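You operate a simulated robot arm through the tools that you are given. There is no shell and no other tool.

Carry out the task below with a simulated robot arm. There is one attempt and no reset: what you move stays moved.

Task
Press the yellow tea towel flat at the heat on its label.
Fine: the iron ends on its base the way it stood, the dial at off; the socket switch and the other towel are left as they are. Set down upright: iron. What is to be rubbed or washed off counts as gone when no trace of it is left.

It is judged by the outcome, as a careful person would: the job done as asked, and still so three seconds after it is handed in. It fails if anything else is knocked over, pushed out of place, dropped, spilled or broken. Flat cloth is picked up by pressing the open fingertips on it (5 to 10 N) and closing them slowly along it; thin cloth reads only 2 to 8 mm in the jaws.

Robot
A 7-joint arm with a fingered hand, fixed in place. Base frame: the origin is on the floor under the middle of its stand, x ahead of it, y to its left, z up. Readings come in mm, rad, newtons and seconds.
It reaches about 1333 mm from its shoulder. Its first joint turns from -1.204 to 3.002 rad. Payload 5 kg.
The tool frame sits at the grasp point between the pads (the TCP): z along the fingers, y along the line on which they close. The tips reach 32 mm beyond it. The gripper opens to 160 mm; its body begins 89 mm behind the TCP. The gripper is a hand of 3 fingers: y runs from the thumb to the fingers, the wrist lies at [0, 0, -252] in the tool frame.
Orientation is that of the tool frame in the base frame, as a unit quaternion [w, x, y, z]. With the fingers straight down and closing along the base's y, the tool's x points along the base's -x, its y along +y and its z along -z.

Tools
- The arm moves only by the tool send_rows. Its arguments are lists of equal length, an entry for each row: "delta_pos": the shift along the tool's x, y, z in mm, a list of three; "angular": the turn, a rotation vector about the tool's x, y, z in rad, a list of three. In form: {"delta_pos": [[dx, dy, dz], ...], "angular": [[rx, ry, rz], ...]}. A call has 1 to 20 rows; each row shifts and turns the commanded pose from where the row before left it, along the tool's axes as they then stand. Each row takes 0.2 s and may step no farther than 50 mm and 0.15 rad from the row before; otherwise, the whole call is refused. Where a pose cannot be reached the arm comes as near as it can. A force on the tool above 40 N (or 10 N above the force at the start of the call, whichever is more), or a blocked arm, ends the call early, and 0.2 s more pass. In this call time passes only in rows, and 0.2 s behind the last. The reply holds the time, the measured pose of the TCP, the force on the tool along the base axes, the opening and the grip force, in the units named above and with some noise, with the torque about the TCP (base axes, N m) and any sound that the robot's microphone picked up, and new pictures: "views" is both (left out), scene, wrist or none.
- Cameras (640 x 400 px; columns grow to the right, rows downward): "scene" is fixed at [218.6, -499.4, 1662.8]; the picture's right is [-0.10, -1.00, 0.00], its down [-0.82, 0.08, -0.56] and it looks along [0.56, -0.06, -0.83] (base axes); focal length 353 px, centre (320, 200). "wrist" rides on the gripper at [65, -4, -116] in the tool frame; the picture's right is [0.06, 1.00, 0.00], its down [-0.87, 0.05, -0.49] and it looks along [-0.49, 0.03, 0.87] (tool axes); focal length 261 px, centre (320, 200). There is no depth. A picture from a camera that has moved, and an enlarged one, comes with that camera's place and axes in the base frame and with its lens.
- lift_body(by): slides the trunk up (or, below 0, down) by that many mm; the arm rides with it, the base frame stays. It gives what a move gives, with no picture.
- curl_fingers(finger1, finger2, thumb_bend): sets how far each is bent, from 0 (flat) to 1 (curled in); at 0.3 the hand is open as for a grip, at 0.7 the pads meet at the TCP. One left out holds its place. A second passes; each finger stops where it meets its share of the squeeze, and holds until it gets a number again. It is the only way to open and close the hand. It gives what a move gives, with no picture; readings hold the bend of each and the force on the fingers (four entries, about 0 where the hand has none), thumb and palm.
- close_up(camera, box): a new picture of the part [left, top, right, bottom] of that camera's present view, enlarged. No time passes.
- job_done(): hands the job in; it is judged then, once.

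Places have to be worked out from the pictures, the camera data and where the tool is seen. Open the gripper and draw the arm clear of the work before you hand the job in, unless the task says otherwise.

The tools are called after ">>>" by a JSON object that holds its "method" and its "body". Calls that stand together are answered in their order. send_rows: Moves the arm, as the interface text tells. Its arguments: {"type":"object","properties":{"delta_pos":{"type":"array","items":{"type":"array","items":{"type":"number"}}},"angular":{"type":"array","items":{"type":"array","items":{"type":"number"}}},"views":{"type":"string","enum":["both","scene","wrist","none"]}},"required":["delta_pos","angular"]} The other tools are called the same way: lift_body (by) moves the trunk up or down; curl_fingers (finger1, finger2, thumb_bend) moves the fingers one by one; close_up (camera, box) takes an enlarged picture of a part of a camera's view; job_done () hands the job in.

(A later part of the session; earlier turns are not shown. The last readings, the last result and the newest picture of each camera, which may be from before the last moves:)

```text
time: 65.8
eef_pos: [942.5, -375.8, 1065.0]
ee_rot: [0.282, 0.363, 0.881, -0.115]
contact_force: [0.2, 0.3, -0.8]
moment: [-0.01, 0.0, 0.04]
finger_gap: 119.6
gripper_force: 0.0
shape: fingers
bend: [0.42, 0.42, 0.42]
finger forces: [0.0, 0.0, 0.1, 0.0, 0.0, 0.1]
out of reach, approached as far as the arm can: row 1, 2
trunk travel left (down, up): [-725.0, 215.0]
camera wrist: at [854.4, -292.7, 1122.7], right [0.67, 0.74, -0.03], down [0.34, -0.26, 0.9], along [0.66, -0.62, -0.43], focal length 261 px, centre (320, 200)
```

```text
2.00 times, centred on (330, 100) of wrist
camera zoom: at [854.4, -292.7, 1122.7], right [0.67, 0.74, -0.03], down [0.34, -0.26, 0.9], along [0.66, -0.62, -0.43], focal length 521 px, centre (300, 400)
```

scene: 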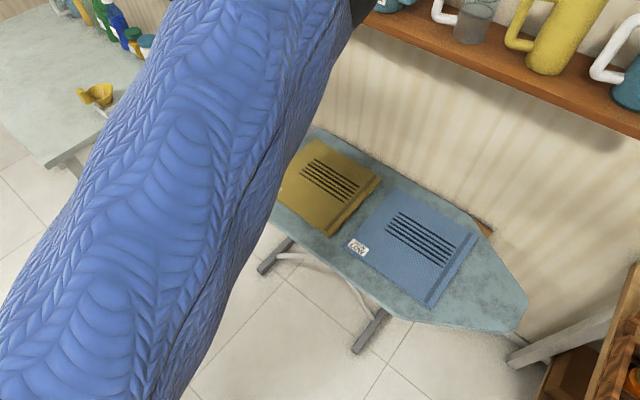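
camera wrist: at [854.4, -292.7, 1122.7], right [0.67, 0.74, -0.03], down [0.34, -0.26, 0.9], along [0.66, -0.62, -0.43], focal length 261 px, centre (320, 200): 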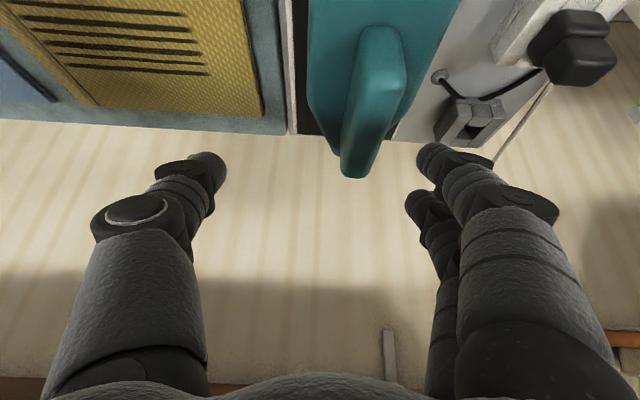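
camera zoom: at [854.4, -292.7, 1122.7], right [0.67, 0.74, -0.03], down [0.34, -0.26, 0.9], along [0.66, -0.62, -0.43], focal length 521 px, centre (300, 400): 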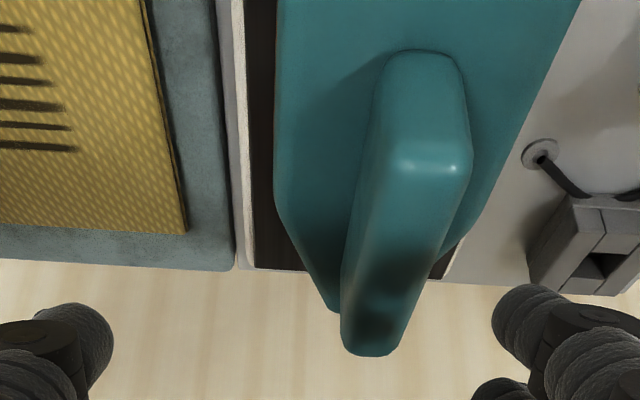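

Descending makes it worse because the shoulder is too high for this spot; the sweet spot is with the wrist near shoulder height. I go up 150 mm, reduce the front tilt to ~0.36, add a small side tilt of 0.1, then lower the trunk by 150.

>>> {"method": "send_rows", "body": {"delta_pos": [[-21, 0, -31], [-21, 0, -31], [-21, 0, -31], [-21, 0, -31], [0, 0, 0], [0, 0, 0], [0, 0, 0]], "angular": [[0, 0, 0], [0, 0, 0], [0, 0, 0], [0, 0, 0], [0, 0.12, 0], [0, 0.12, 0], [-0.1, 0, 0]], "views": "none"}}

>>> {"method": "lift_body", "body": {"by": -150}}

>>> {"method": "send_rows", "body": {"delta_pos": [[0, 10, 0], [0, 10, 0]], "angular": [[0, 0, 0], [0, 0, 0]], "views": "both"}}

```text
time: 67.4
eef_pos: [937.6, -373.9, 1217.6]
ee_rot: [0.193, 0.366, 0.91, -0.025]
contact_force: [-0.8, -0.6, -0.9]
moment: [0.04, -0.01, 0.01]
finger_gap: 119.8
gripper_force: 0.1
shape: fingers
bend: [0.42, 0.42, 0.42]
finger forces: [0.0, 0.0, 0.0, 0.0, 0.0, 0.0]
trunk travel left (down, up): [-725.0, 215.0]
```

```text
time: 69.2
eef_pos: [940.1, -373.1, 1066.1]
ee_rot: [0.192, 0.367, 0.91, -0.028]
contact_force: [-0.5, 0.3, -0.1]
moment: [0.02, 0.03, -0.02]
finger_gap: 119.6
gripper_force: 0.0
shape: fingers
bend: [0.42, 0.42, 0.42]
finger forces: [0.0, 0.0, 0.0, 0.0, 0.0, 0.0]
trunk travel left (down, up): [-575.0, 365.0]
```

```text
time: 69.8
eef_pos: [954.8, -358.7, 1066.3]
ee_rot: [0.192, 0.367, 0.91, -0.027]
contact_force: [-0.6, -0.4, 0.2]
moment: [-0.01, 0.01, 0.01]
finger_gap: 119.5
gripper_force: 0.2
shape: fingers
bend: [0.42, 0.42, 0.42]
finger forces: [0.1, 0.1, 0.0, 0.1, 0.0, 0.0]
trunk travel left (down, up): [-575.0, 365.0]
camera wrist: at [870.4, -295.9, 1149.8], right [0.64, 0.77, 0.07], down [0.45, -0.44, 0.78], along [0.63, -0.47, -0.62], focal length 261 px, centre (320, 200)
```

scene: 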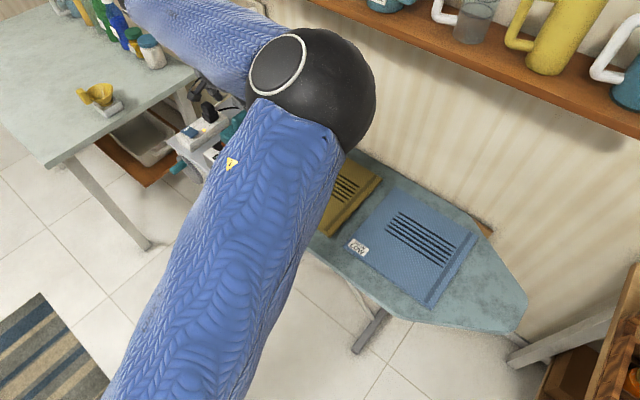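
wrist: 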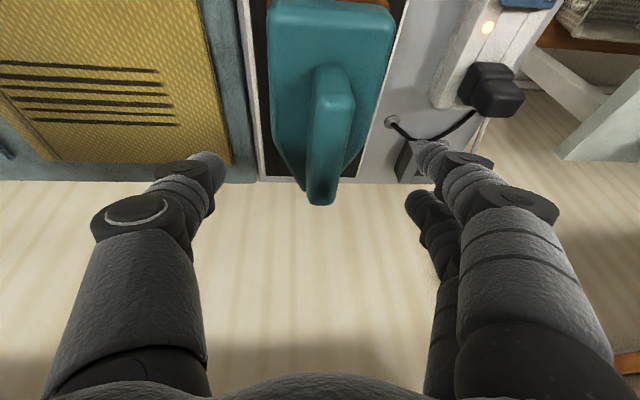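

Reached with no limit. I zoom in on the handle to find its exact place relative to the hand, and check the display in the scene view.

>>> {"method": "close_up", "body": {"camera": "wrist", "box": [240, 0, 420, 220]}}

>>> {"method": "close_up", "body": {"camera": "scene", "box": [160, 80, 280, 200]}}

```text
1.82 times, centred on (330, 110) of wrist
camera zoom: at [870.4, -295.9, 1149.8], right [0.64, 0.77, 0.07], down [0.45, -0.44, 0.78], along [0.63, -0.47, -0.62], focal length 474 px, centre (302, 364)
```

zoom: 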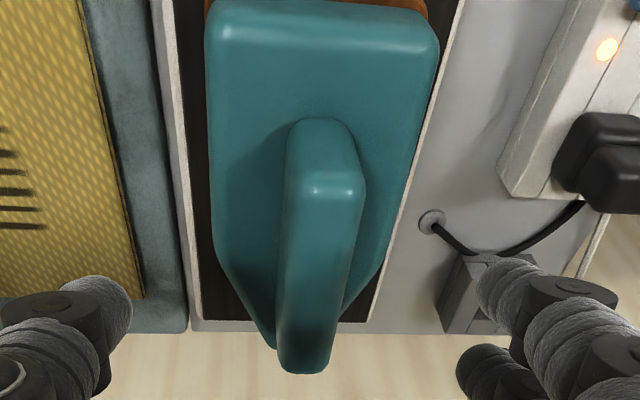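

```text
3.33 times, centred on (220, 140) of scene
camera zoom: at [218.6, -499.4, 1662.8], right [-0.1, -1.0, 0.0], down [-0.82, 0.08, -0.56], along [0.56, -0.06, -0.83], focal length 1175 px, centre (653, 400)
```

zoom: 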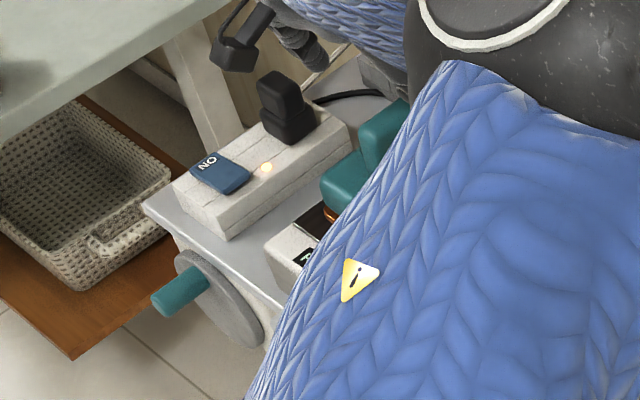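

The handle is at l≈434±13, w≈910–998, z≈953–1002. I align over its middle (w≈948) and then lower to TCP z≈988 with the fingers open either side.

>>> {"method": "send_rows", "body": {"delta_pos": [[-9, 6, 4], [-9, 6, 4]], "angular": [[0, 0, 0], [0, 0, 0]], "views": "none"}}

>>> {"method": "send_rows", "body": {"delta_pos": [[7.2, -1.8, 18.1], [7.2, -1.8, 18.1]], "angular": [[0, 0, 0], [0, 0, 0]], "views": "wrist"}}

```text
time: 70.3
eef_pos: [976.4, -362.3, 1067.8]
ee_rot: [0.192, 0.367, 0.91, -0.028]
contact_force: [0.0, 0.4, 0.0]
moment: [0.05, 0.0, -0.01]
finger_gap: 119.5
gripper_force: 0.1
shape: fingers
bend: [0.42, 0.42, 0.42]
finger forces: [0.0, 0.0, 0.1, 0.0, 0.1, 0.0]
trunk travel left (down, up): [-575.0, 365.0]
```

```text
time: 71.0
eef_pos: [976.6, -363.1, 1028.8]
ee_rot: [0.192, 0.367, 0.91, -0.028]
contact_force: [0.3, 0.4, 0.5]
moment: [0.01, 0.01, 0.01]
finger_gap: 119.6
gripper_force: 0.0
shape: fingers
bend: [0.42, 0.42, 0.42]
finger forces: [0.0, 0.0, 0.0, 0.0, 0.1, 0.0]
trunk travel left (down, up): [-575.0, 365.0]
camera wrist: at [893.2, -299.7, 1111.1], right [0.64, 0.77, 0.07], down [0.45, -0.44, 0.78], along [0.63, -0.47, -0.62], focal length 261 px, centre (320, 200)
```

wrist: 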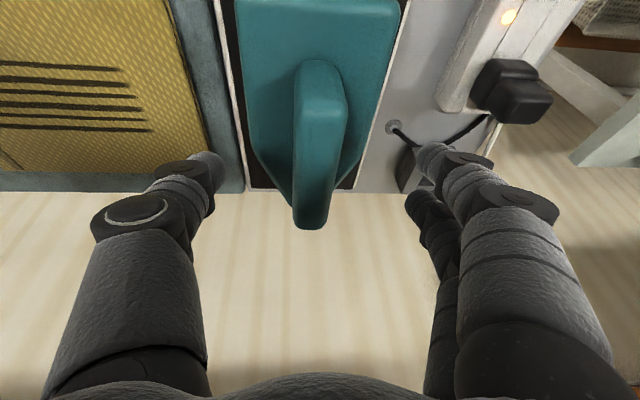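

Well centred with no limits. I lower the remaining ~40 mm.

>>> {"method": "send_rows", "body": {"delta_pos": [[7.2, -1.8, 18.1], [7.2, -1.8, 18.1]], "angular": [[0, 0, 0], [0, 0, 0]], "views": "wrist"}}

>>> {"method": "close_up", "body": {"camera": "wrist", "box": [180, 20, 460, 260]}}

>>> {"method": "close_up", "body": {"camera": "scene", "box": [160, 80, 280, 200]}}

```text
time: 71.5
eef_pos: [977.1, -363.9, 989.5]
ee_rot: [0.192, 0.366, 0.91, -0.027]
contact_force: [-0.3, -0.1, -0.7]
moment: [0.01, 0.01, 0.01]
finger_gap: 119.8
gripper_force: 0.1
shape: fingers
bend: [0.42, 0.42, 0.42]
finger forces: [0.0, 0.1, 0.0, 0.0, 0.0, 0.1]
trunk travel left (down, up): [-575.0, 365.0]
camera wrist: at [893.9, -300.6, 1072.0], right [0.64, 0.77, 0.07], down [0.45, -0.44, 0.78], along [0.63, -0.47, -0.62], focal length 261 px, centre (320, 200)
```

wrist: 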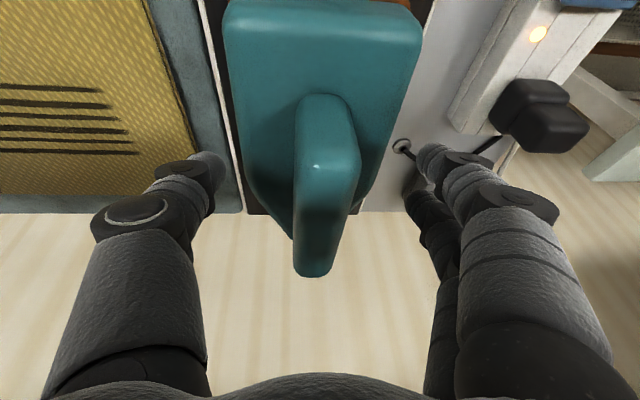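

```text
1.67 times, centred on (320, 140) of wrist
camera zoom: at [893.9, -300.6, 1072.0], right [0.64, 0.77, 0.07], down [0.45, -0.44, 0.78], along [0.63, -0.47, -0.62], focal length 434 px, centre (320, 300)
```

zoom: 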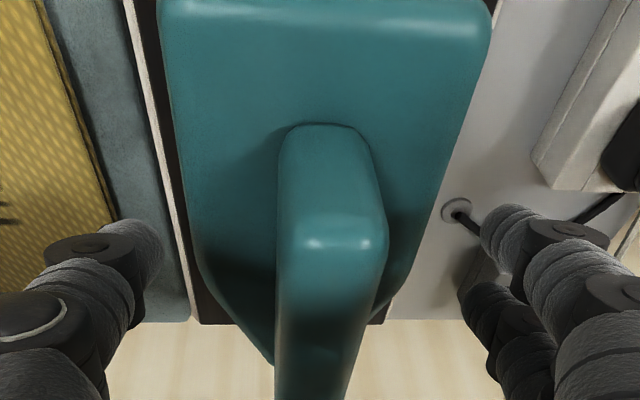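

```text
3.33 times, centred on (220, 140) of scene
camera zoom: at [218.6, -499.4, 1662.8], right [-0.1, -1.0, 0.0], down [-0.82, 0.08, -0.56], along [0.56, -0.06, -0.83], focal length 1175 px, centre (653, 400)
```

zoom: 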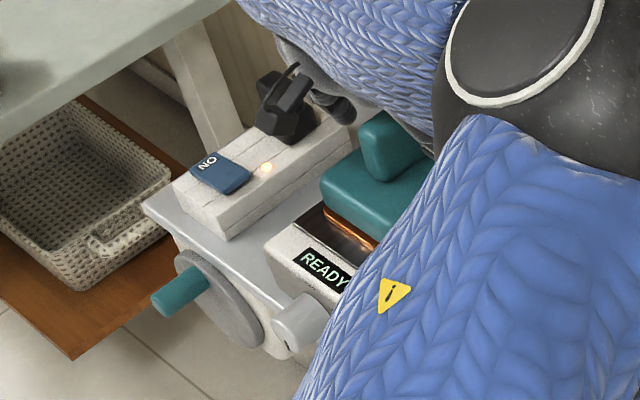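

The display reads READY and the dial tick points to the bottom (HIGH). Fingers are around the handle, so I close all three onto it firmly.

>>> {"method": "curl_fingers", "body": {"finger1": 0.8, "finger2": 0.8, "thumb_bend": 0.8}}

>>> {"method": "close_up", "body": {"camera": "wrist", "box": [180, 60, 460, 300]}}

>>> {"method": "close_up", "body": {"camera": "scene", "box": [160, 80, 280, 200]}}

```text
time: 72.5
eef_pos: [977.2, -363.8, 989.0]
ee_rot: [0.193, 0.367, 0.91, -0.028]
contact_force: [-1.9, -2.7, -0.2]
moment: [-0.24, 0.27, -0.07]
finger_gap: 52.0
gripper_force: 25.6
shape: fingers
bend: [0.62, 0.61, 0.62]
finger forces: [13.6, 12.0, 0.0, 0.1, 26.6, 0.0]
trunk travel left (down, up): [-575.0, 365.0]
```

```text
1.67 times, centred on (320, 180) of wrist
camera zoom: at [893.7, -300.9, 1072.2], right [0.64, 0.77, 0.07], down [0.45, -0.44, 0.78], along [0.63, -0.47, -0.62], focal length 434 px, centre (320, 233)
```

zoom: 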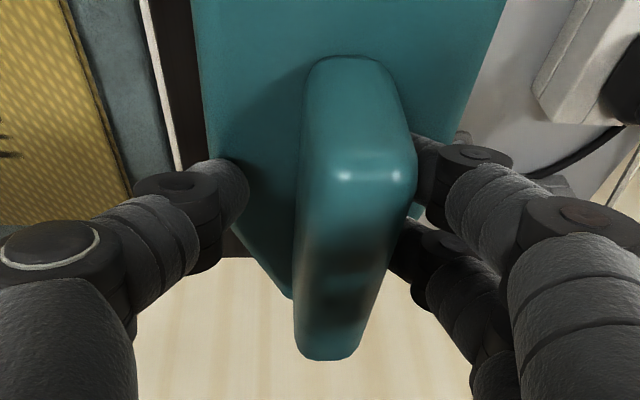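

```text
3.33 times, centred on (220, 140) of scene
camera zoom: at [218.6, -499.4, 1662.8], right [-0.1, -1.0, 0.0], down [-0.82, 0.08, -0.56], along [0.56, -0.06, -0.83], focal length 1175 px, centre (653, 400)
```

zoom: 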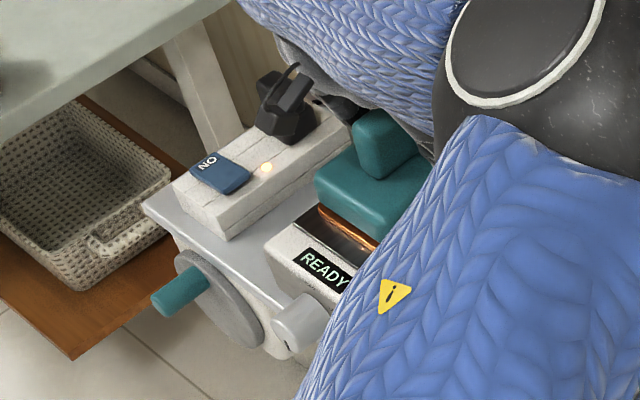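

Firm, balanced grip (≈26 N). I lift the iron straight up 60 mm and check it hangs level.

>>> {"method": "send_rows", "body": {"delta_pos": [[-3.7, 0.9, -9.3], [-7.4, 1.8, -18.5], [-7.4, 1.8, -18.5], [-3.7, 0.9, -9.3]], "angular": [[0, 0, 0], [0, 0, 0], [0, 0, 0], [0, 0, 0]], "views": "both"}}

>>> {"method": "close_up", "body": {"camera": "scene", "box": [160, 80, 280, 200]}}

```text
time: 73.5
eef_pos: [975.3, -364.0, 1048.1]
ee_rot: [0.192, 0.366, 0.91, -0.027]
contact_force: [-1.0, 0.6, -7.3]
moment: [0.07, 0.13, 0.0]
finger_gap: 32.4
gripper_force: 18.4
shape: fingers
bend: [0.63, 0.63, 0.66]
finger forces: [10.4, 8.6, 0.0, 0.0, 18.1, 0.0]
trunk travel left (down, up): [-575.0, 365.0]
camera wrist: at [891.7, -301.3, 1132.6], right [0.64, 0.77, 0.07], down [0.45, -0.44, 0.78], along [0.63, -0.47, -0.62], focal length 261 px, centre (320, 200)
```

scene: 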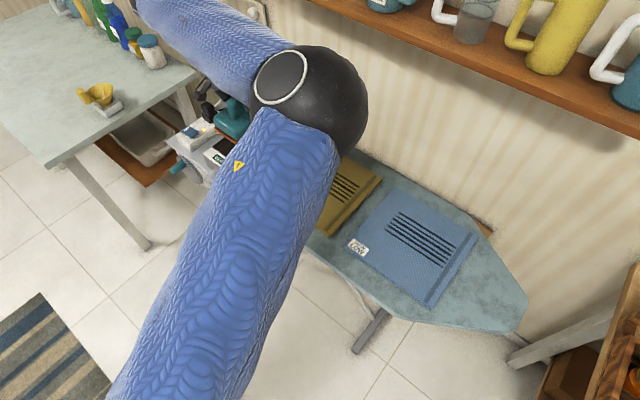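
wrist: 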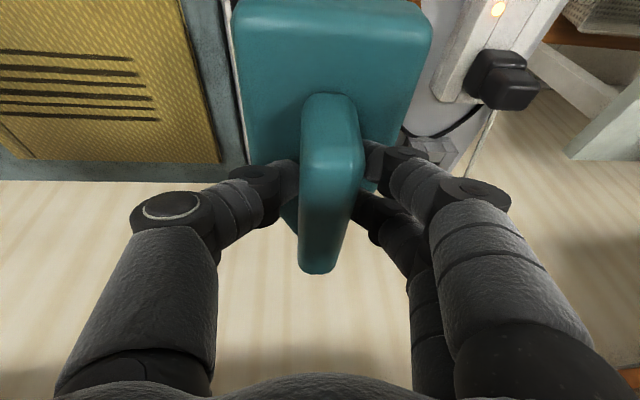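

```text
3.33 times, centred on (220, 140) of scene
camera zoom: at [218.6, -499.4, 1662.8], right [-0.1, -1.0, 0.0], down [-0.82, 0.08, -0.56], along [0.56, -0.06, -0.83], focal length 1175 px, centre (653, 400)
```

zoom: 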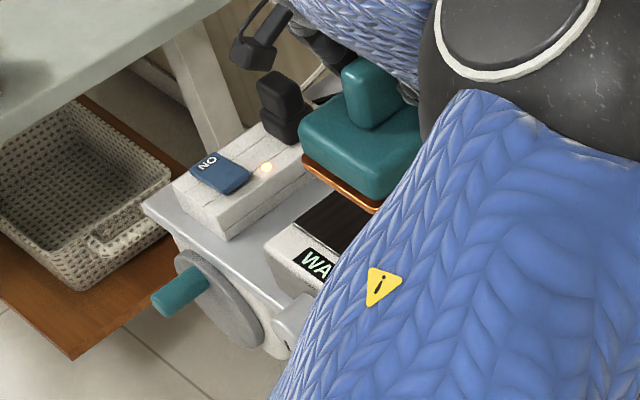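

The iron weighs about 7 N and hangs level; the base is in place. I carry it over the towel end of the stripes (TCP to l≈255, w≈985) at this height.

>>> {"method": "send_rows", "body": {"delta_pos": [[-4.4, -22.4, -0.5], [-4.4, -22.4, -0.5], [-4.4, -22.4, -0.5], [-4.4, -22.4, -0.5], [-4.4, -22.4, -0.5], [-4.4, -22.4, -0.5], [-4.4, -22.4, -0.5], [-4.4, -22.4, -0.5]], "angular": [[0, 0, 0], [0, 0, 0], [0, 0, 0], [0, 0, 0], [0, 0, 0], [0, 0, 0], [0, 0, 0], [0, 0, 0]], "views": "both"}}

```text
time: 75.3
eef_pos: [876.2, -517.4, 1049.4]
ee_rot: [0.191, 0.367, 0.91, -0.026]
contact_force: [-0.5, -0.4, -8.0]
moment: [0.05, 0.16, 0.01]
finger_gap: 32.4
gripper_force: 18.3
shape: fingers
bend: [0.63, 0.63, 0.66]
finger forces: [9.9, 8.5, 0.0, 0.1, 18.3, 0.0]
trunk travel left (down, up): [-575.0, 365.0]
camera wrist: at [792.0, -453.9, 1132.2], right [0.64, 0.77, 0.07], down [0.45, -0.44, 0.78], along [0.63, -0.47, -0.62], focal length 261 px, centre (320, 200)
```

scene: 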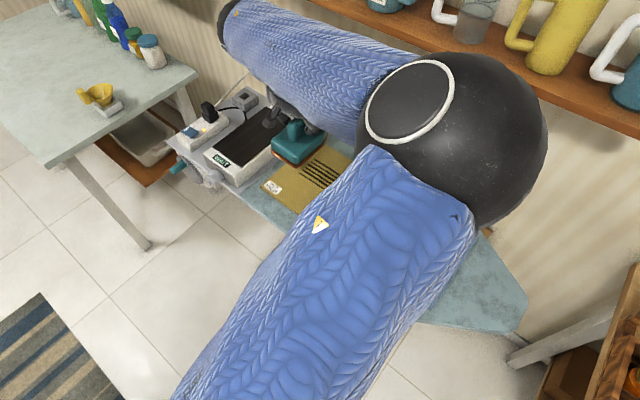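
wrist: 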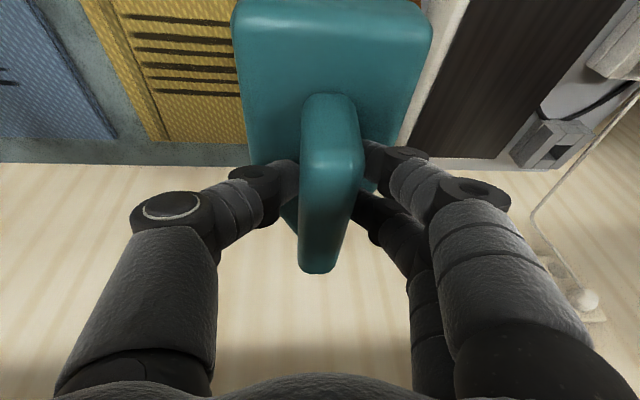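

Carried without limits. I zoom in to check the iron's place and level above the towel.

>>> {"method": "close_up", "body": {"camera": "scene", "box": [200, 80, 380, 220]}}

>>> {"method": "close_up", "body": {"camera": "wrist", "box": [80, 0, 460, 240]}}

```text
2.86 times, centred on (290, 150) of scene
camera zoom: at [218.6, -499.4, 1662.8], right [-0.1, -1.0, 0.0], down [-0.82, 0.08, -0.56], along [0.56, -0.06, -0.83], focal length 1007 px, centre (406, 343)
```

zoom: 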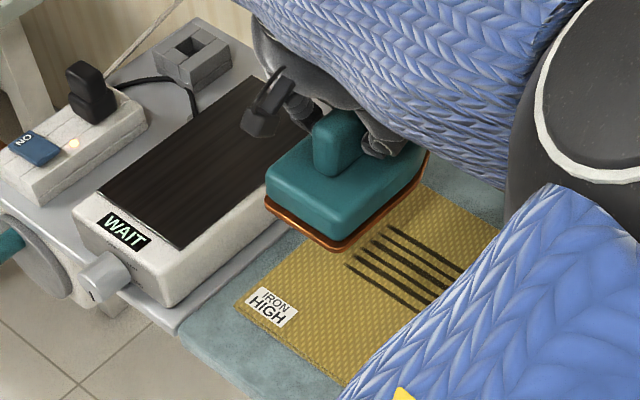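

```text
1.67 times, centred on (270, 120) of wrist
camera zoom: at [792.0, -453.9, 1132.2], right [0.64, 0.77, 0.07], down [0.45, -0.44, 0.78], along [0.63, -0.47, -0.62], focal length 434 px, centre (403, 333)
```

zoom: 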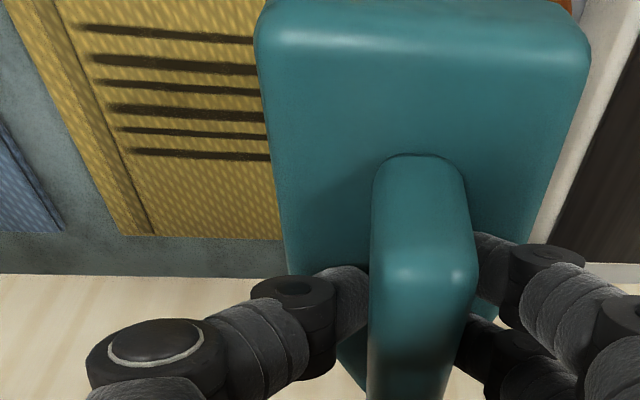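

The iron is level, just at the right end of the stripes (stripes at w≈968–1035). I lower it to just above the towel.

>>> {"method": "send_rows", "body": {"delta_pos": [[6.3, -1.6, 15.7], [6.3, -1.6, 15.7], [6.3, -1.6, 15.7], [6.3, -1.6, 15.7], [4.4, -1.1, 11.1]], "angular": [[0, 0, 0], [0, 0, 0], [0, 0, 0], [0, 0, 0], [0, 0, 0]], "views": "none"}}

>>> {"method": "send_rows", "body": {"delta_pos": [[1.5, -0.4, 3.7], [1.5, -0.4, 3.7], [1.5, -0.4, 3.7]], "angular": [[0, 0, 0], [0, 0, 0], [0, 0, 0]], "views": "scene"}}

>>> {"method": "close_up", "body": {"camera": "scene", "box": [200, 80, 380, 220]}}

```text
time: 76.5
eef_pos: [875.3, -516.7, 968.5]
ee_rot: [0.192, 0.367, 0.91, -0.028]
contact_force: [0.6, -0.5, -7.6]
moment: [0.06, 0.11, -0.01]
finger_gap: 32.1
gripper_force: 18.2
shape: fingers
bend: [0.63, 0.63, 0.66]
finger forces: [9.8, 8.6, 0.0, 0.0, 18.0, 0.1]
trunk travel left (down, up): [-575.0, 365.0]
```

```text
time: 77.3
eef_pos: [875.7, -516.8, 956.9]
ee_rot: [0.191, 0.366, 0.91, -0.027]
contact_force: [-0.1, 0.2, -8.3]
moment: [0.04, 0.1, 0.0]
finger_gap: 32.4
gripper_force: 17.8
shape: fingers
bend: [0.63, 0.63, 0.66]
finger forces: [9.9, 8.5, 0.1, 0.0, 18.0, 0.0]
trunk travel left (down, up): [-575.0, 365.0]
```

scene: 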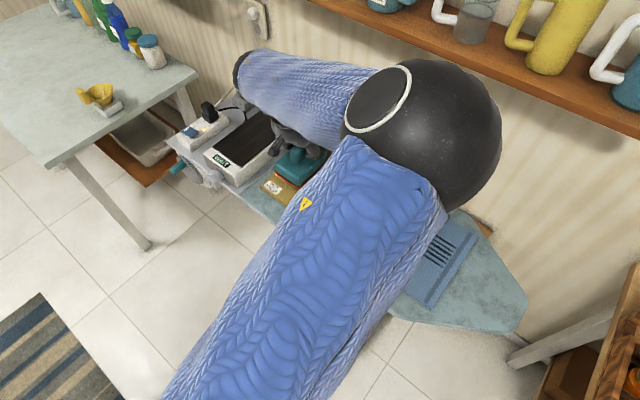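

```text
2.86 times, centred on (290, 150) of scene
camera zoom: at [218.6, -499.4, 1662.8], right [-0.1, -1.0, 0.0], down [-0.82, 0.08, -0.56], along [0.56, -0.06, -0.83], focal length 1007 px, centre (406, 343)
```

zoom: 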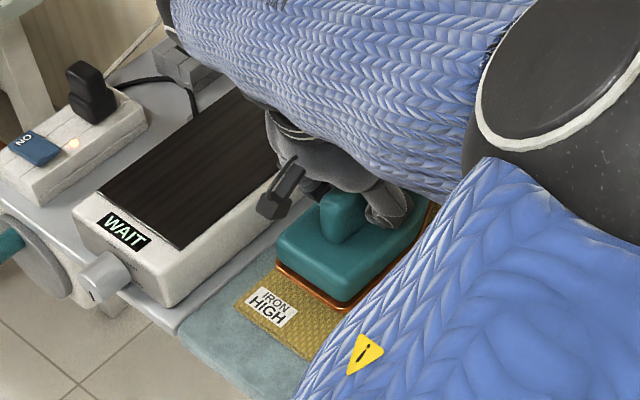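

Still hanging free at TCP z≈957. I lower in 2.5 mm steps to find the contact.

>>> {"method": "send_rows", "body": {"delta_pos": [[0.9, -0.2, 2.3], [0.9, -0.2, 2.3], [0.9, -0.2, 2.3], [0.9, -0.2, 2.3]], "angular": [[0, 0, 0], [0, 0, 0], [0, 0, 0], [0, 0, 0]], "views": "none"}}

```text
time: 78.3
eef_pos: [875.5, -516.7, 947.8]
ee_rot: [0.191, 0.367, 0.91, -0.027]
contact_force: [-0.3, 0.1, -7.6]
moment: [0.05, 0.12, -0.01]
finger_gap: 32.1
gripper_force: 18.0
shape: fingers
bend: [0.63, 0.63, 0.66]
finger forces: [9.9, 8.7, 0.0, 0.0, 18.0, 0.0]
trunk travel left (down, up): [-575.0, 365.0]
```

>>> {"method": "send_rows", "body": {"delta_pos": [[0.9, -0.2, 2.3], [0.9, -0.2, 2.3], [0.7, -0.2, 1.8], [0.7, -0.2, 1.8]], "angular": [[0, 0, 0], [0, 0, 0], [0, 0, 0], [0, 0, 0]], "views": "none"}}

```text
time: 79.3
eef_pos: [876.5, -516.3, 940.7]
ee_rot: [0.192, 0.367, 0.91, -0.028]
contact_force: [1.2, 3.1, -1.6]
moment: [-0.09, 0.06, 0.04]
finger_gap: 32.1
gripper_force: 20.2
shape: fingers
bend: [0.63, 0.63, 0.66]
finger forces: [10.5, 10.9, 0.0, 0.0, 18.9, 0.1]
trunk travel left (down, up): [-575.0, 365.0]
```

Contact is found at TCP z≈941. I press ~2 mm more and sweep slowly along the stripes toward l≈91.

>>> {"method": "send_rows", "body": {"delta_pos": [[0.7, -0.2, 1.9], [0, -10, -1.0], [0, -10, -1.0], [0, -10, -1.0], [0, -10, -1.0], [0, -10, -1.0], [0, -10, -1.0], [0, -10, -1.0], [0, -10, -1.0]], "angular": [[0, 0, 0], [0, 0, 0], [0, 0, 0], [0, 0, 0], [0, 0, 0], [0, 0, 0], [0, 0, 0], [0, 0, 0], [0, 0, 0]], "views": "both"}}

>>> {"method": "close_up", "body": {"camera": "scene", "box": [200, 80, 380, 220]}}

```text
time: 81.3
eef_pos: [820.2, -573.2, 937.9]
ee_rot: [0.193, 0.366, 0.91, -0.026]
contact_force: [4.8, 5.5, 11.8]
moment: [0.16, -0.3, 0.08]
finger_gap: 31.9
gripper_force: 22.4
shape: fingers
bend: [0.63, 0.63, 0.67]
finger forces: [15.7, 12.0, 0.1, 0.1, 16.8, 0.0]
trunk travel left (down, up): [-575.0, 365.0]
camera wrist: at [736.6, -509.7, 1021.5], right [0.64, 0.77, 0.07], down [0.45, -0.44, 0.78], along [0.63, -0.47, -0.62], focal length 261 px, centre (320, 200)
```

scene: 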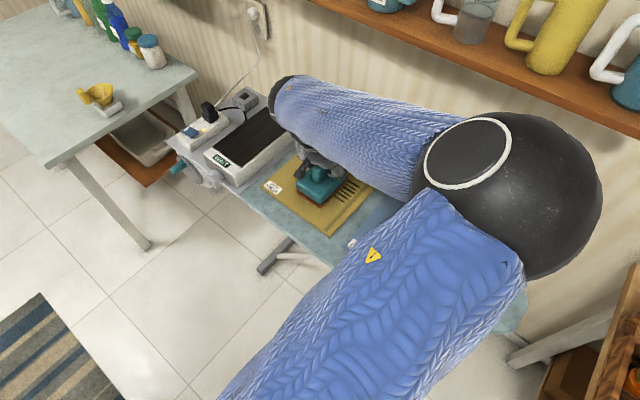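
wrist: 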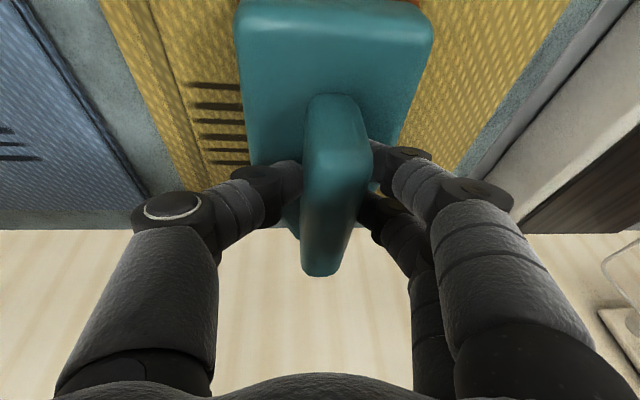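

```text
2.86 times, centred on (290, 150) of scene
camera zoom: at [218.6, -499.4, 1662.8], right [-0.1, -1.0, 0.0], down [-0.82, 0.08, -0.56], along [0.56, -0.06, -0.83], focal length 1007 px, centre (406, 343)
```

zoom: 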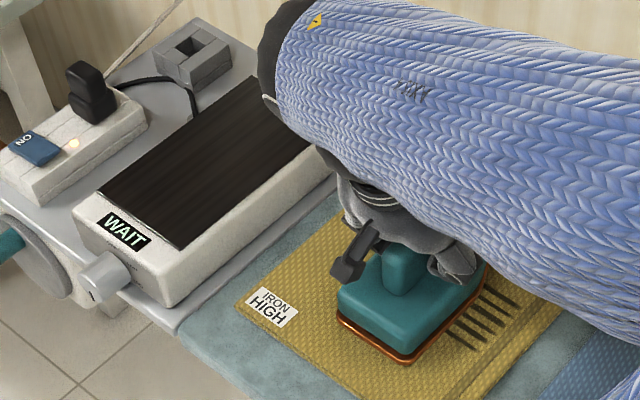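

The stripes vanish where the hot sole has passed. I continue the sweep to l≈92.

>>> {"method": "send_rows", "body": {"delta_pos": [[0, -10, -1.0], [0, -10, -1.0], [0, -10, -1.0], [0, -10, -1.0], [0, -10, -1.0], [0, -10, -1.0], [0, -10, -1.0], [0, -10, -1.0]], "angular": [[0, 0, 0], [0, 0, 0], [0, 0, 0], [0, 0, 0], [0, 0, 0], [0, 0, 0], [0, 0, 0], [0, 0, 0]], "views": "both"}}

>>> {"method": "close_up", "body": {"camera": "scene", "box": [200, 100, 400, 260]}}

```text
time: 83.2
eef_pos: [762.0, -629.0, 938.5]
ee_rot: [0.192, 0.368, 0.91, -0.027]
contact_force: [5.6, 5.4, 10.8]
moment: [0.16, -0.26, 0.09]
finger_gap: 32.1
gripper_force: 22.1
shape: fingers
bend: [0.63, 0.63, 0.67]
finger forces: [15.6, 11.8, 0.0, 0.0, 16.5, 0.1]
trunk travel left (down, up): [-575.0, 365.0]
camera wrist: at [678.4, -566.6, 1021.5], right [0.64, 0.77, 0.07], down [0.45, -0.44, 0.78], along [0.63, -0.47, -0.62], focal length 261 px, centre (320, 200)
```

scene: 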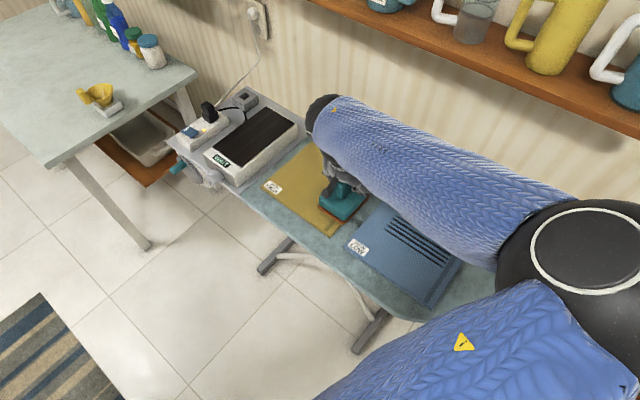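
wrist: 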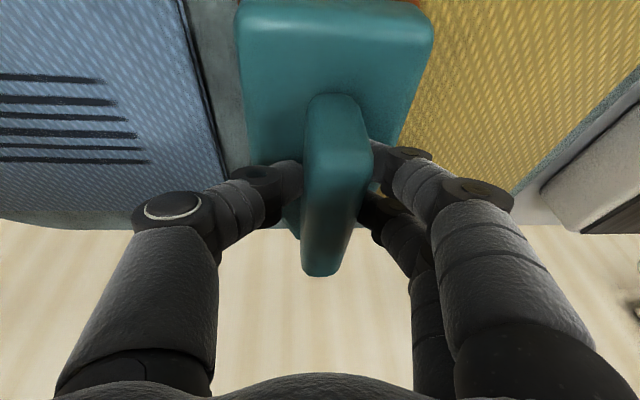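

```text
2.50 times, centred on (300, 180) of scene
camera zoom: at [218.6, -499.4, 1662.8], right [-0.1, -1.0, 0.0], down [-0.82, 0.08, -0.56], along [0.56, -0.06, -0.83], focal length 881 px, centre (370, 250)
```

zoom: 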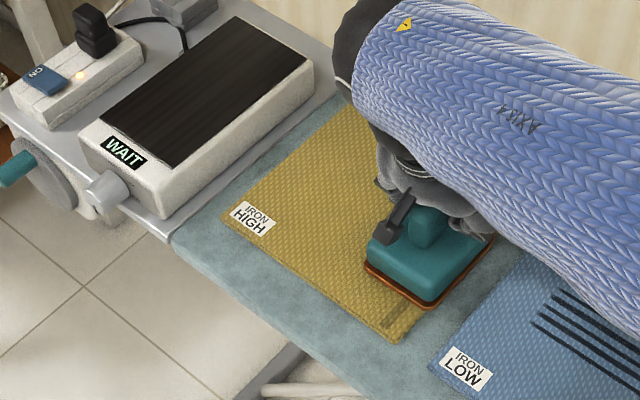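

All visible stripes are gone. I sweep back over the same band once to leave no trace, then lift.

>>> {"method": "send_rows", "body": {"delta_pos": [[0, 12, 1.2], [0, 12, 1.2], [0, 12, 1.2], [0, 12, 1.2], [0, 12, 1.2], [0, 12, 1.2], [0, 12, 1.2], [0, 12, 1.2], [0, 12, 1.2], [0, 12, 1.2], [0, 12, 1.2], [0, 12, 1.2], [0, 12, 1.2], [-7.4, 1.8, -18.5], [-11.1, 2.8, -27.8], [-11.1, 2.8, -27.8], [-11.1, 2.8, -27.8]], "angular": [[0, 0, 0], [0, 0, 0], [0, 0, 0], [0, 0, 0], [0, 0, 0], [0, 0, 0], [0, 0, 0], [0, 0, 0], [0, 0, 0], [0, 0, 0], [0, 0, 0], [0, 0, 0], [0, 0, 0], [0, 0, 0], [0, 0, 0], [0, 0, 0], [0, 0, 0]], "views": "both"}}

>>> {"method": "close_up", "body": {"camera": "wrist", "box": [0, 0, 460, 240]}}

>>> {"method": "close_up", "body": {"camera": "scene", "box": [200, 100, 400, 260]}}

```text
time: 86.8
eef_pos: [873.3, -518.9, 1047.5]
ee_rot: [0.19, 0.367, 0.91, -0.028]
contact_force: [-0.7, 0.7, -7.7]
moment: [0.09, 0.13, 0.04]
finger_gap: 32.5
gripper_force: 17.5
shape: fingers
bend: [0.64, 0.64, 0.66]
finger forces: [9.7, 8.1, 0.0, 0.1, 17.1, 0.0]
trunk travel left (down, up): [-575.0, 365.0]
camera wrist: at [789.7, -456.0, 1131.4], right [0.64, 0.77, 0.07], down [0.45, -0.44, 0.78], along [0.63, -0.47, -0.62], focal length 261 px, centre (320, 200)
```

scene: 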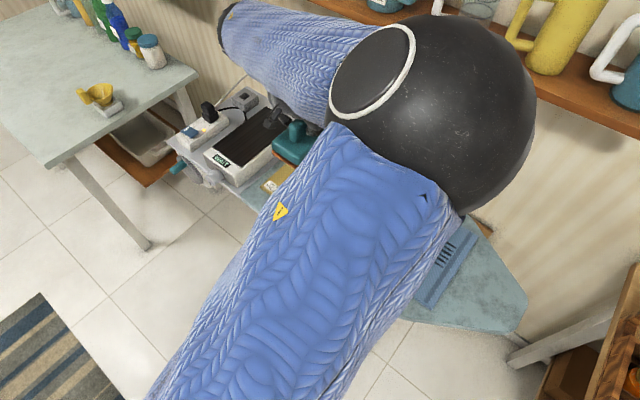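
wrist: 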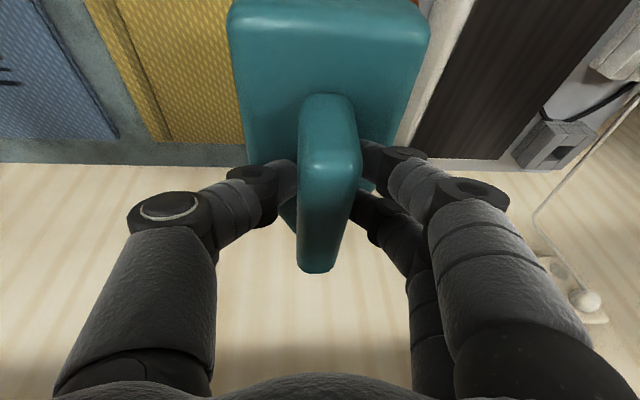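

```text
1.39 times, centred on (230, 120) of wrist
camera zoom: at [789.7, -456.0, 1131.4], right [0.64, 0.77, 0.07], down [0.45, -0.44, 0.78], along [0.63, -0.47, -0.62], focal length 363 px, centre (445, 311)
```

zoom: 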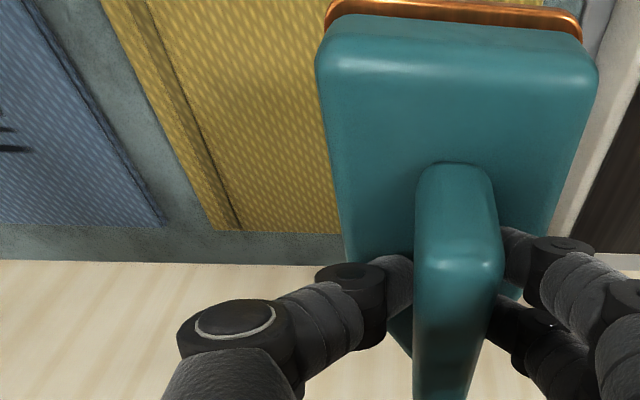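

```text
2.50 times, centred on (300, 180) of scene
camera zoom: at [218.6, -499.4, 1662.8], right [-0.1, -1.0, 0.0], down [-0.82, 0.08, -0.56], along [0.56, -0.06, -0.83], focal length 881 px, centre (370, 250)
```

zoom: 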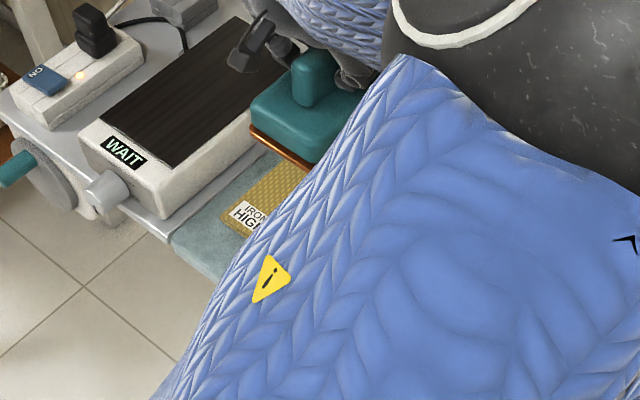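

The towel shows no stripes any more (only its sewn hem). I carry the iron back above its base.

>>> {"method": "send_rows", "body": {"delta_pos": [[4.2, 22.9, 0.6], [4.2, 22.9, 0.6], [4.2, 22.9, 0.6], [4.2, 22.9, 0.6], [4.2, 22.9, 0.6], [4.2, 22.9, 0.6], [4.2, 22.9, 0.6], [4.2, 22.9, 0.6]], "angular": [[0, 0, 0], [0, 0, 0], [0, 0, 0], [0, 0, 0], [0, 0, 0], [0, 0, 0], [0, 0, 0], [0, 0, 0]], "views": "both"}}

>>> {"method": "close_up", "body": {"camera": "scene", "box": [200, 100, 400, 260]}}

>>> {"method": "close_up", "body": {"camera": "wrist", "box": [0, 0, 460, 240]}}

```text
time: 88.5
eef_pos: [976.2, -364.6, 1045.2]
ee_rot: [0.191, 0.367, 0.91, -0.029]
contact_force: [1.0, -0.3, -7.4]
moment: [0.06, 0.11, 0.02]
finger_gap: 32.1
gripper_force: 17.4
shape: fingers
bend: [0.64, 0.64, 0.66]
finger forces: [9.1, 8.4, 0.0, 0.0, 17.1, 0.0]
trunk travel left (down, up): [-575.0, 365.0]
camera wrist: at [893.8, -302.2, 1128.8], right [0.64, 0.77, 0.07], down [0.45, -0.44, 0.78], along [0.63, -0.47, -0.62], focal length 261 px, centre (320, 200)
```

scene: 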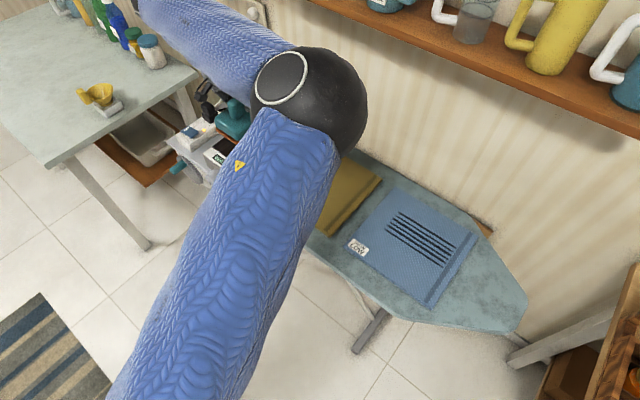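
wrist: 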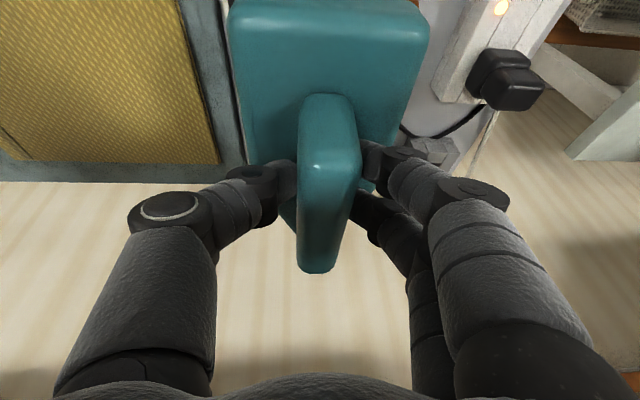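

```text
2.50 times, centred on (300, 180) of scene
camera zoom: at [218.6, -499.4, 1662.8], right [-0.1, -1.0, 0.0], down [-0.82, 0.08, -0.56], along [0.56, -0.06, -0.83], focal length 881 px, centre (370, 250)
```

zoom: 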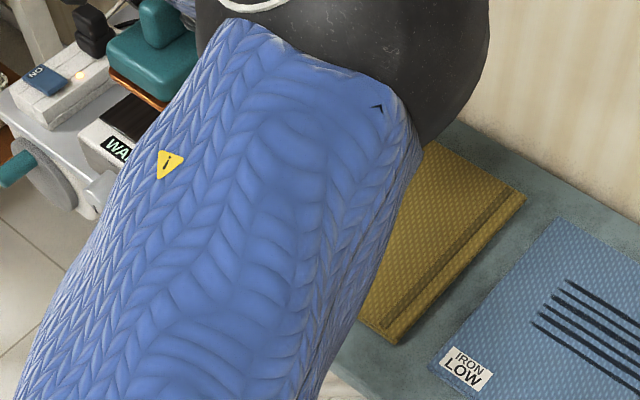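

```text
1.39 times, centred on (230, 120) of wrist
camera zoom: at [893.8, -302.2, 1128.8], right [0.64, 0.77, 0.07], down [0.45, -0.44, 0.78], along [0.63, -0.47, -0.62], focal length 363 px, centre (445, 311)
```

zoom: 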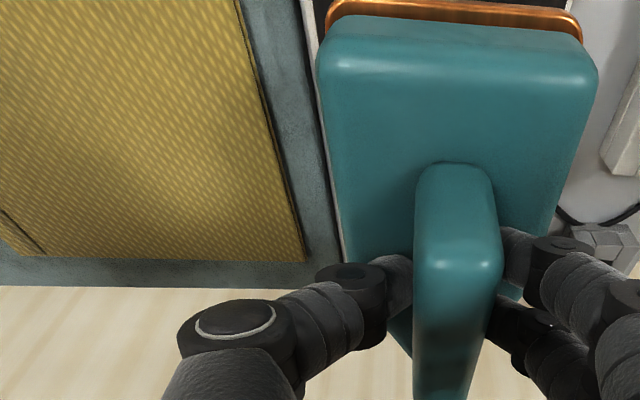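

The towel is clean and the iron is back above the base. I align (+1 mm) and lower 40 mm, then look.

>>> {"method": "send_rows", "body": {"delta_pos": [[3.7, 0.3, 9.3], [5.5, -1.4, 13.9], [5.5, -1.4, 13.9]], "angular": [[0, 0, 0], [0, 0, 0], [0, 0, 0]], "views": "wrist"}}

>>> {"method": "close_up", "body": {"camera": "scene", "box": [160, 80, 280, 200]}}

>>> {"method": "close_up", "body": {"camera": "wrist", "box": [180, 0, 460, 200]}}

```text
time: 89.3
eef_pos: [978.6, -363.7, 1006.3]
ee_rot: [0.191, 0.366, 0.91, -0.027]
contact_force: [1.1, 0.2, -8.6]
moment: [0.04, 0.08, 0.04]
finger_gap: 32.2
gripper_force: 17.1
shape: fingers
bend: [0.64, 0.64, 0.66]
finger forces: [8.9, 8.3, 0.0, 0.1, 17.2, 0.0]
trunk travel left (down, up): [-575.0, 365.0]
camera wrist: at [894.7, -301.3, 1088.4], right [0.64, 0.77, 0.07], down [0.45, -0.44, 0.78], along [0.63, -0.47, -0.62], focal length 261 px, centre (320, 200)
```

wrist: 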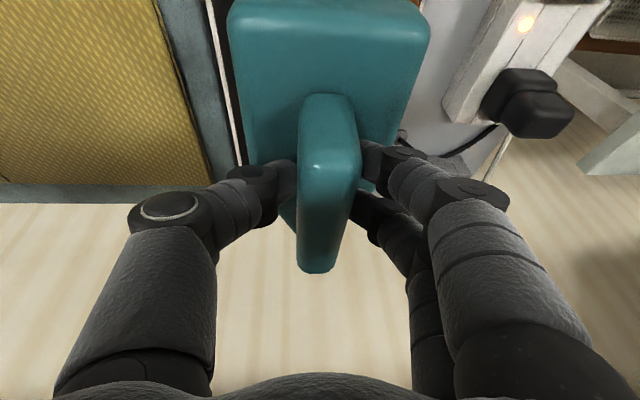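

```text
3.33 times, centred on (220, 140) of scene
camera zoom: at [218.6, -499.4, 1662.8], right [-0.1, -1.0, 0.0], down [-0.82, 0.08, -0.56], along [0.56, -0.06, -0.83], focal length 1175 px, centre (653, 400)
```

zoom: 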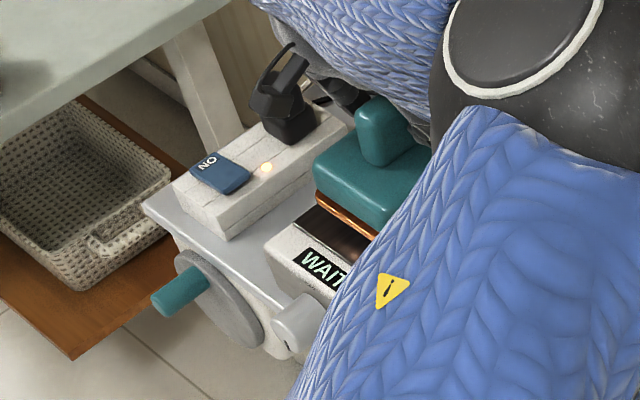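

```text
2.00 times, centred on (320, 100) of wrist
camera zoom: at [894.7, -301.3, 1088.4], right [0.64, 0.77, 0.07], down [0.45, -0.44, 0.78], along [0.63, -0.47, -0.62], focal length 521 px, centre (320, 400)
```

zoom: 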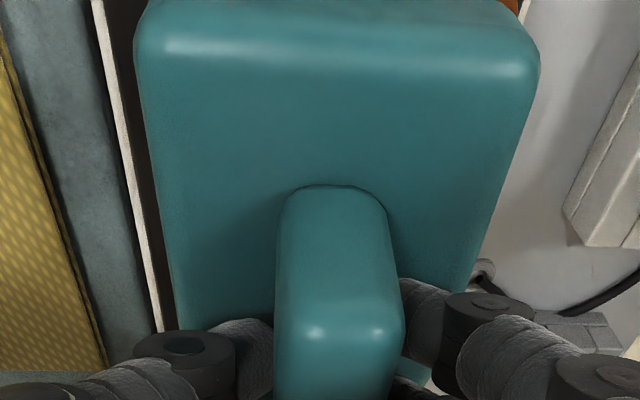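

Alignment matches the original position. I lower slowly until the base takes the weight.

>>> {"method": "send_rows", "body": {"delta_pos": [[1.8, -0.5, 4.6], [1.8, -0.5, 4.6], [0.9, -0.2, 2.3], [0.9, -0.2, 2.3]], "angular": [[0, 0, 0], [0, 0, 0], [0, 0, 0], [0, 0, 0]], "views": "none"}}

>>> {"method": "send_rows", "body": {"delta_pos": [[0.6, -0.1, 1.5]], "angular": [[0, 0, 0]], "views": "none"}}

```text
time: 90.3
eef_pos: [978.0, -363.1, 992.2]
ee_rot: [0.191, 0.367, 0.91, -0.028]
contact_force: [1.1, 1.4, -5.0]
moment: [-0.03, 0.05, 0.05]
finger_gap: 32.2
gripper_force: 17.7
shape: fingers
bend: [0.64, 0.64, 0.66]
finger forces: [8.6, 9.1, 0.0, 0.1, 17.3, 0.0]
trunk travel left (down, up): [-575.0, 365.0]
```

```text
time: 90.8
eef_pos: [978.4, -364.1, 988.6]
ee_rot: [0.192, 0.367, 0.91, -0.028]
contact_force: [0.6, 1.8, -2.8]
moment: [-0.06, 0.1, 0.07]
finger_gap: 32.0
gripper_force: 18.6
shape: fingers
bend: [0.64, 0.63, 0.66]
finger forces: [9.5, 10.3, 0.0, 0.1, 17.8, 0.0]
trunk travel left (down, up): [-575.0, 365.0]
```

The base is taking the weight (z force -2.8 N). One more millimetre, then I open the fingers.

>>> {"method": "send_rows", "body": {"delta_pos": [[0.4, -0.1, 0.9]], "angular": [[0, 0, 0]], "views": "none"}}

>>> {"method": "curl_fingers", "body": {"finger1": 0.58, "finger2": 0.58, "thumb_bend": 0.58}}

>>> {"method": "curl_fingers", "body": {"finger1": 0.42, "finger2": 0.42, "thumb_bend": 0.42}}

>>> {"method": "close_up", "body": {"camera": "scene", "box": [160, 80, 280, 200]}}

>>> {"method": "close_up", "body": {"camera": "wrist", "box": [180, 20, 460, 260]}}

```text
time: 91.2
eef_pos: [978.7, -362.7, 988.9]
ee_rot: [0.192, 0.367, 0.91, -0.028]
contact_force: [3.5, 1.6, -0.2]
moment: [-0.12, 0.02, 0.07]
finger_gap: 32.2
gripper_force: 19.1
shape: fingers
bend: [0.64, 0.63, 0.66]
finger forces: [9.8, 10.7, 0.0, 0.0, 18.2, 0.1]
trunk travel left (down, up): [-575.0, 365.0]
```

```text
time: 92.2
eef_pos: [977.2, -365.0, 991.1]
ee_rot: [0.193, 0.366, 0.91, -0.027]
contact_force: [2.7, -1.5, 14.3]
moment: [-0.48, 0.1, 0.12]
finger_gap: 55.2
gripper_force: 7.6
shape: fingers
bend: [0.57, 0.57, 0.58]
finger forces: [0.1, 0.0, 0.1, 0.0, 13.5, 0.0]
trunk travel left (down, up): [-575.0, 365.0]
```

```text
time: 93.2
eef_pos: [977.7, -362.5, 989.9]
ee_rot: [0.192, 0.367, 0.91, -0.027]
contact_force: [-0.9, 0.8, -0.6]
moment: [-0.02, 0.02, 0.03]
finger_gap: 119.2
gripper_force: 0.0
shape: fingers
bend: [0.42, 0.42, 0.42]
finger forces: [0.0, 0.0, 0.1, 0.0, 0.0, 0.0]
trunk travel left (down, up): [-575.0, 365.0]
```

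```text
3.33 times, centred on (220, 140) of scene
camera zoom: at [218.6, -499.4, 1662.8], right [-0.1, -1.0, 0.0], down [-0.82, 0.08, -0.56], along [0.56, -0.06, -0.83], focal length 1175 px, centre (653, 400)
```

zoom: 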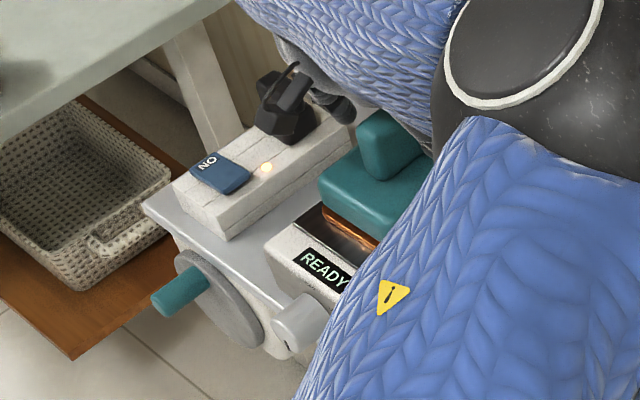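

```text
1.67 times, centred on (320, 140) of wrist
camera zoom: at [894.2, -300.5, 1072.6], right [0.64, 0.77, 0.07], down [0.45, -0.44, 0.78], along [0.63, -0.47, -0.62], focal length 434 px, centre (320, 300)
```

zoom: 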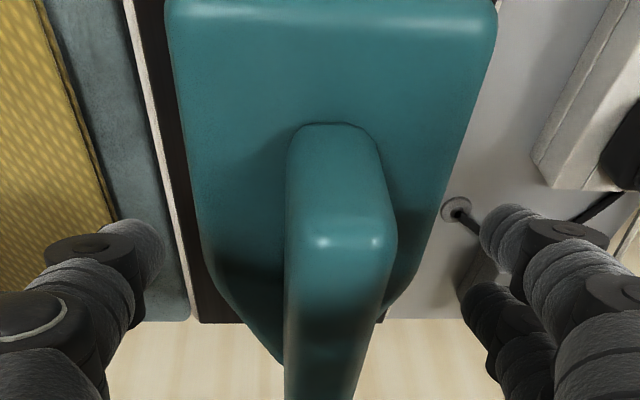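

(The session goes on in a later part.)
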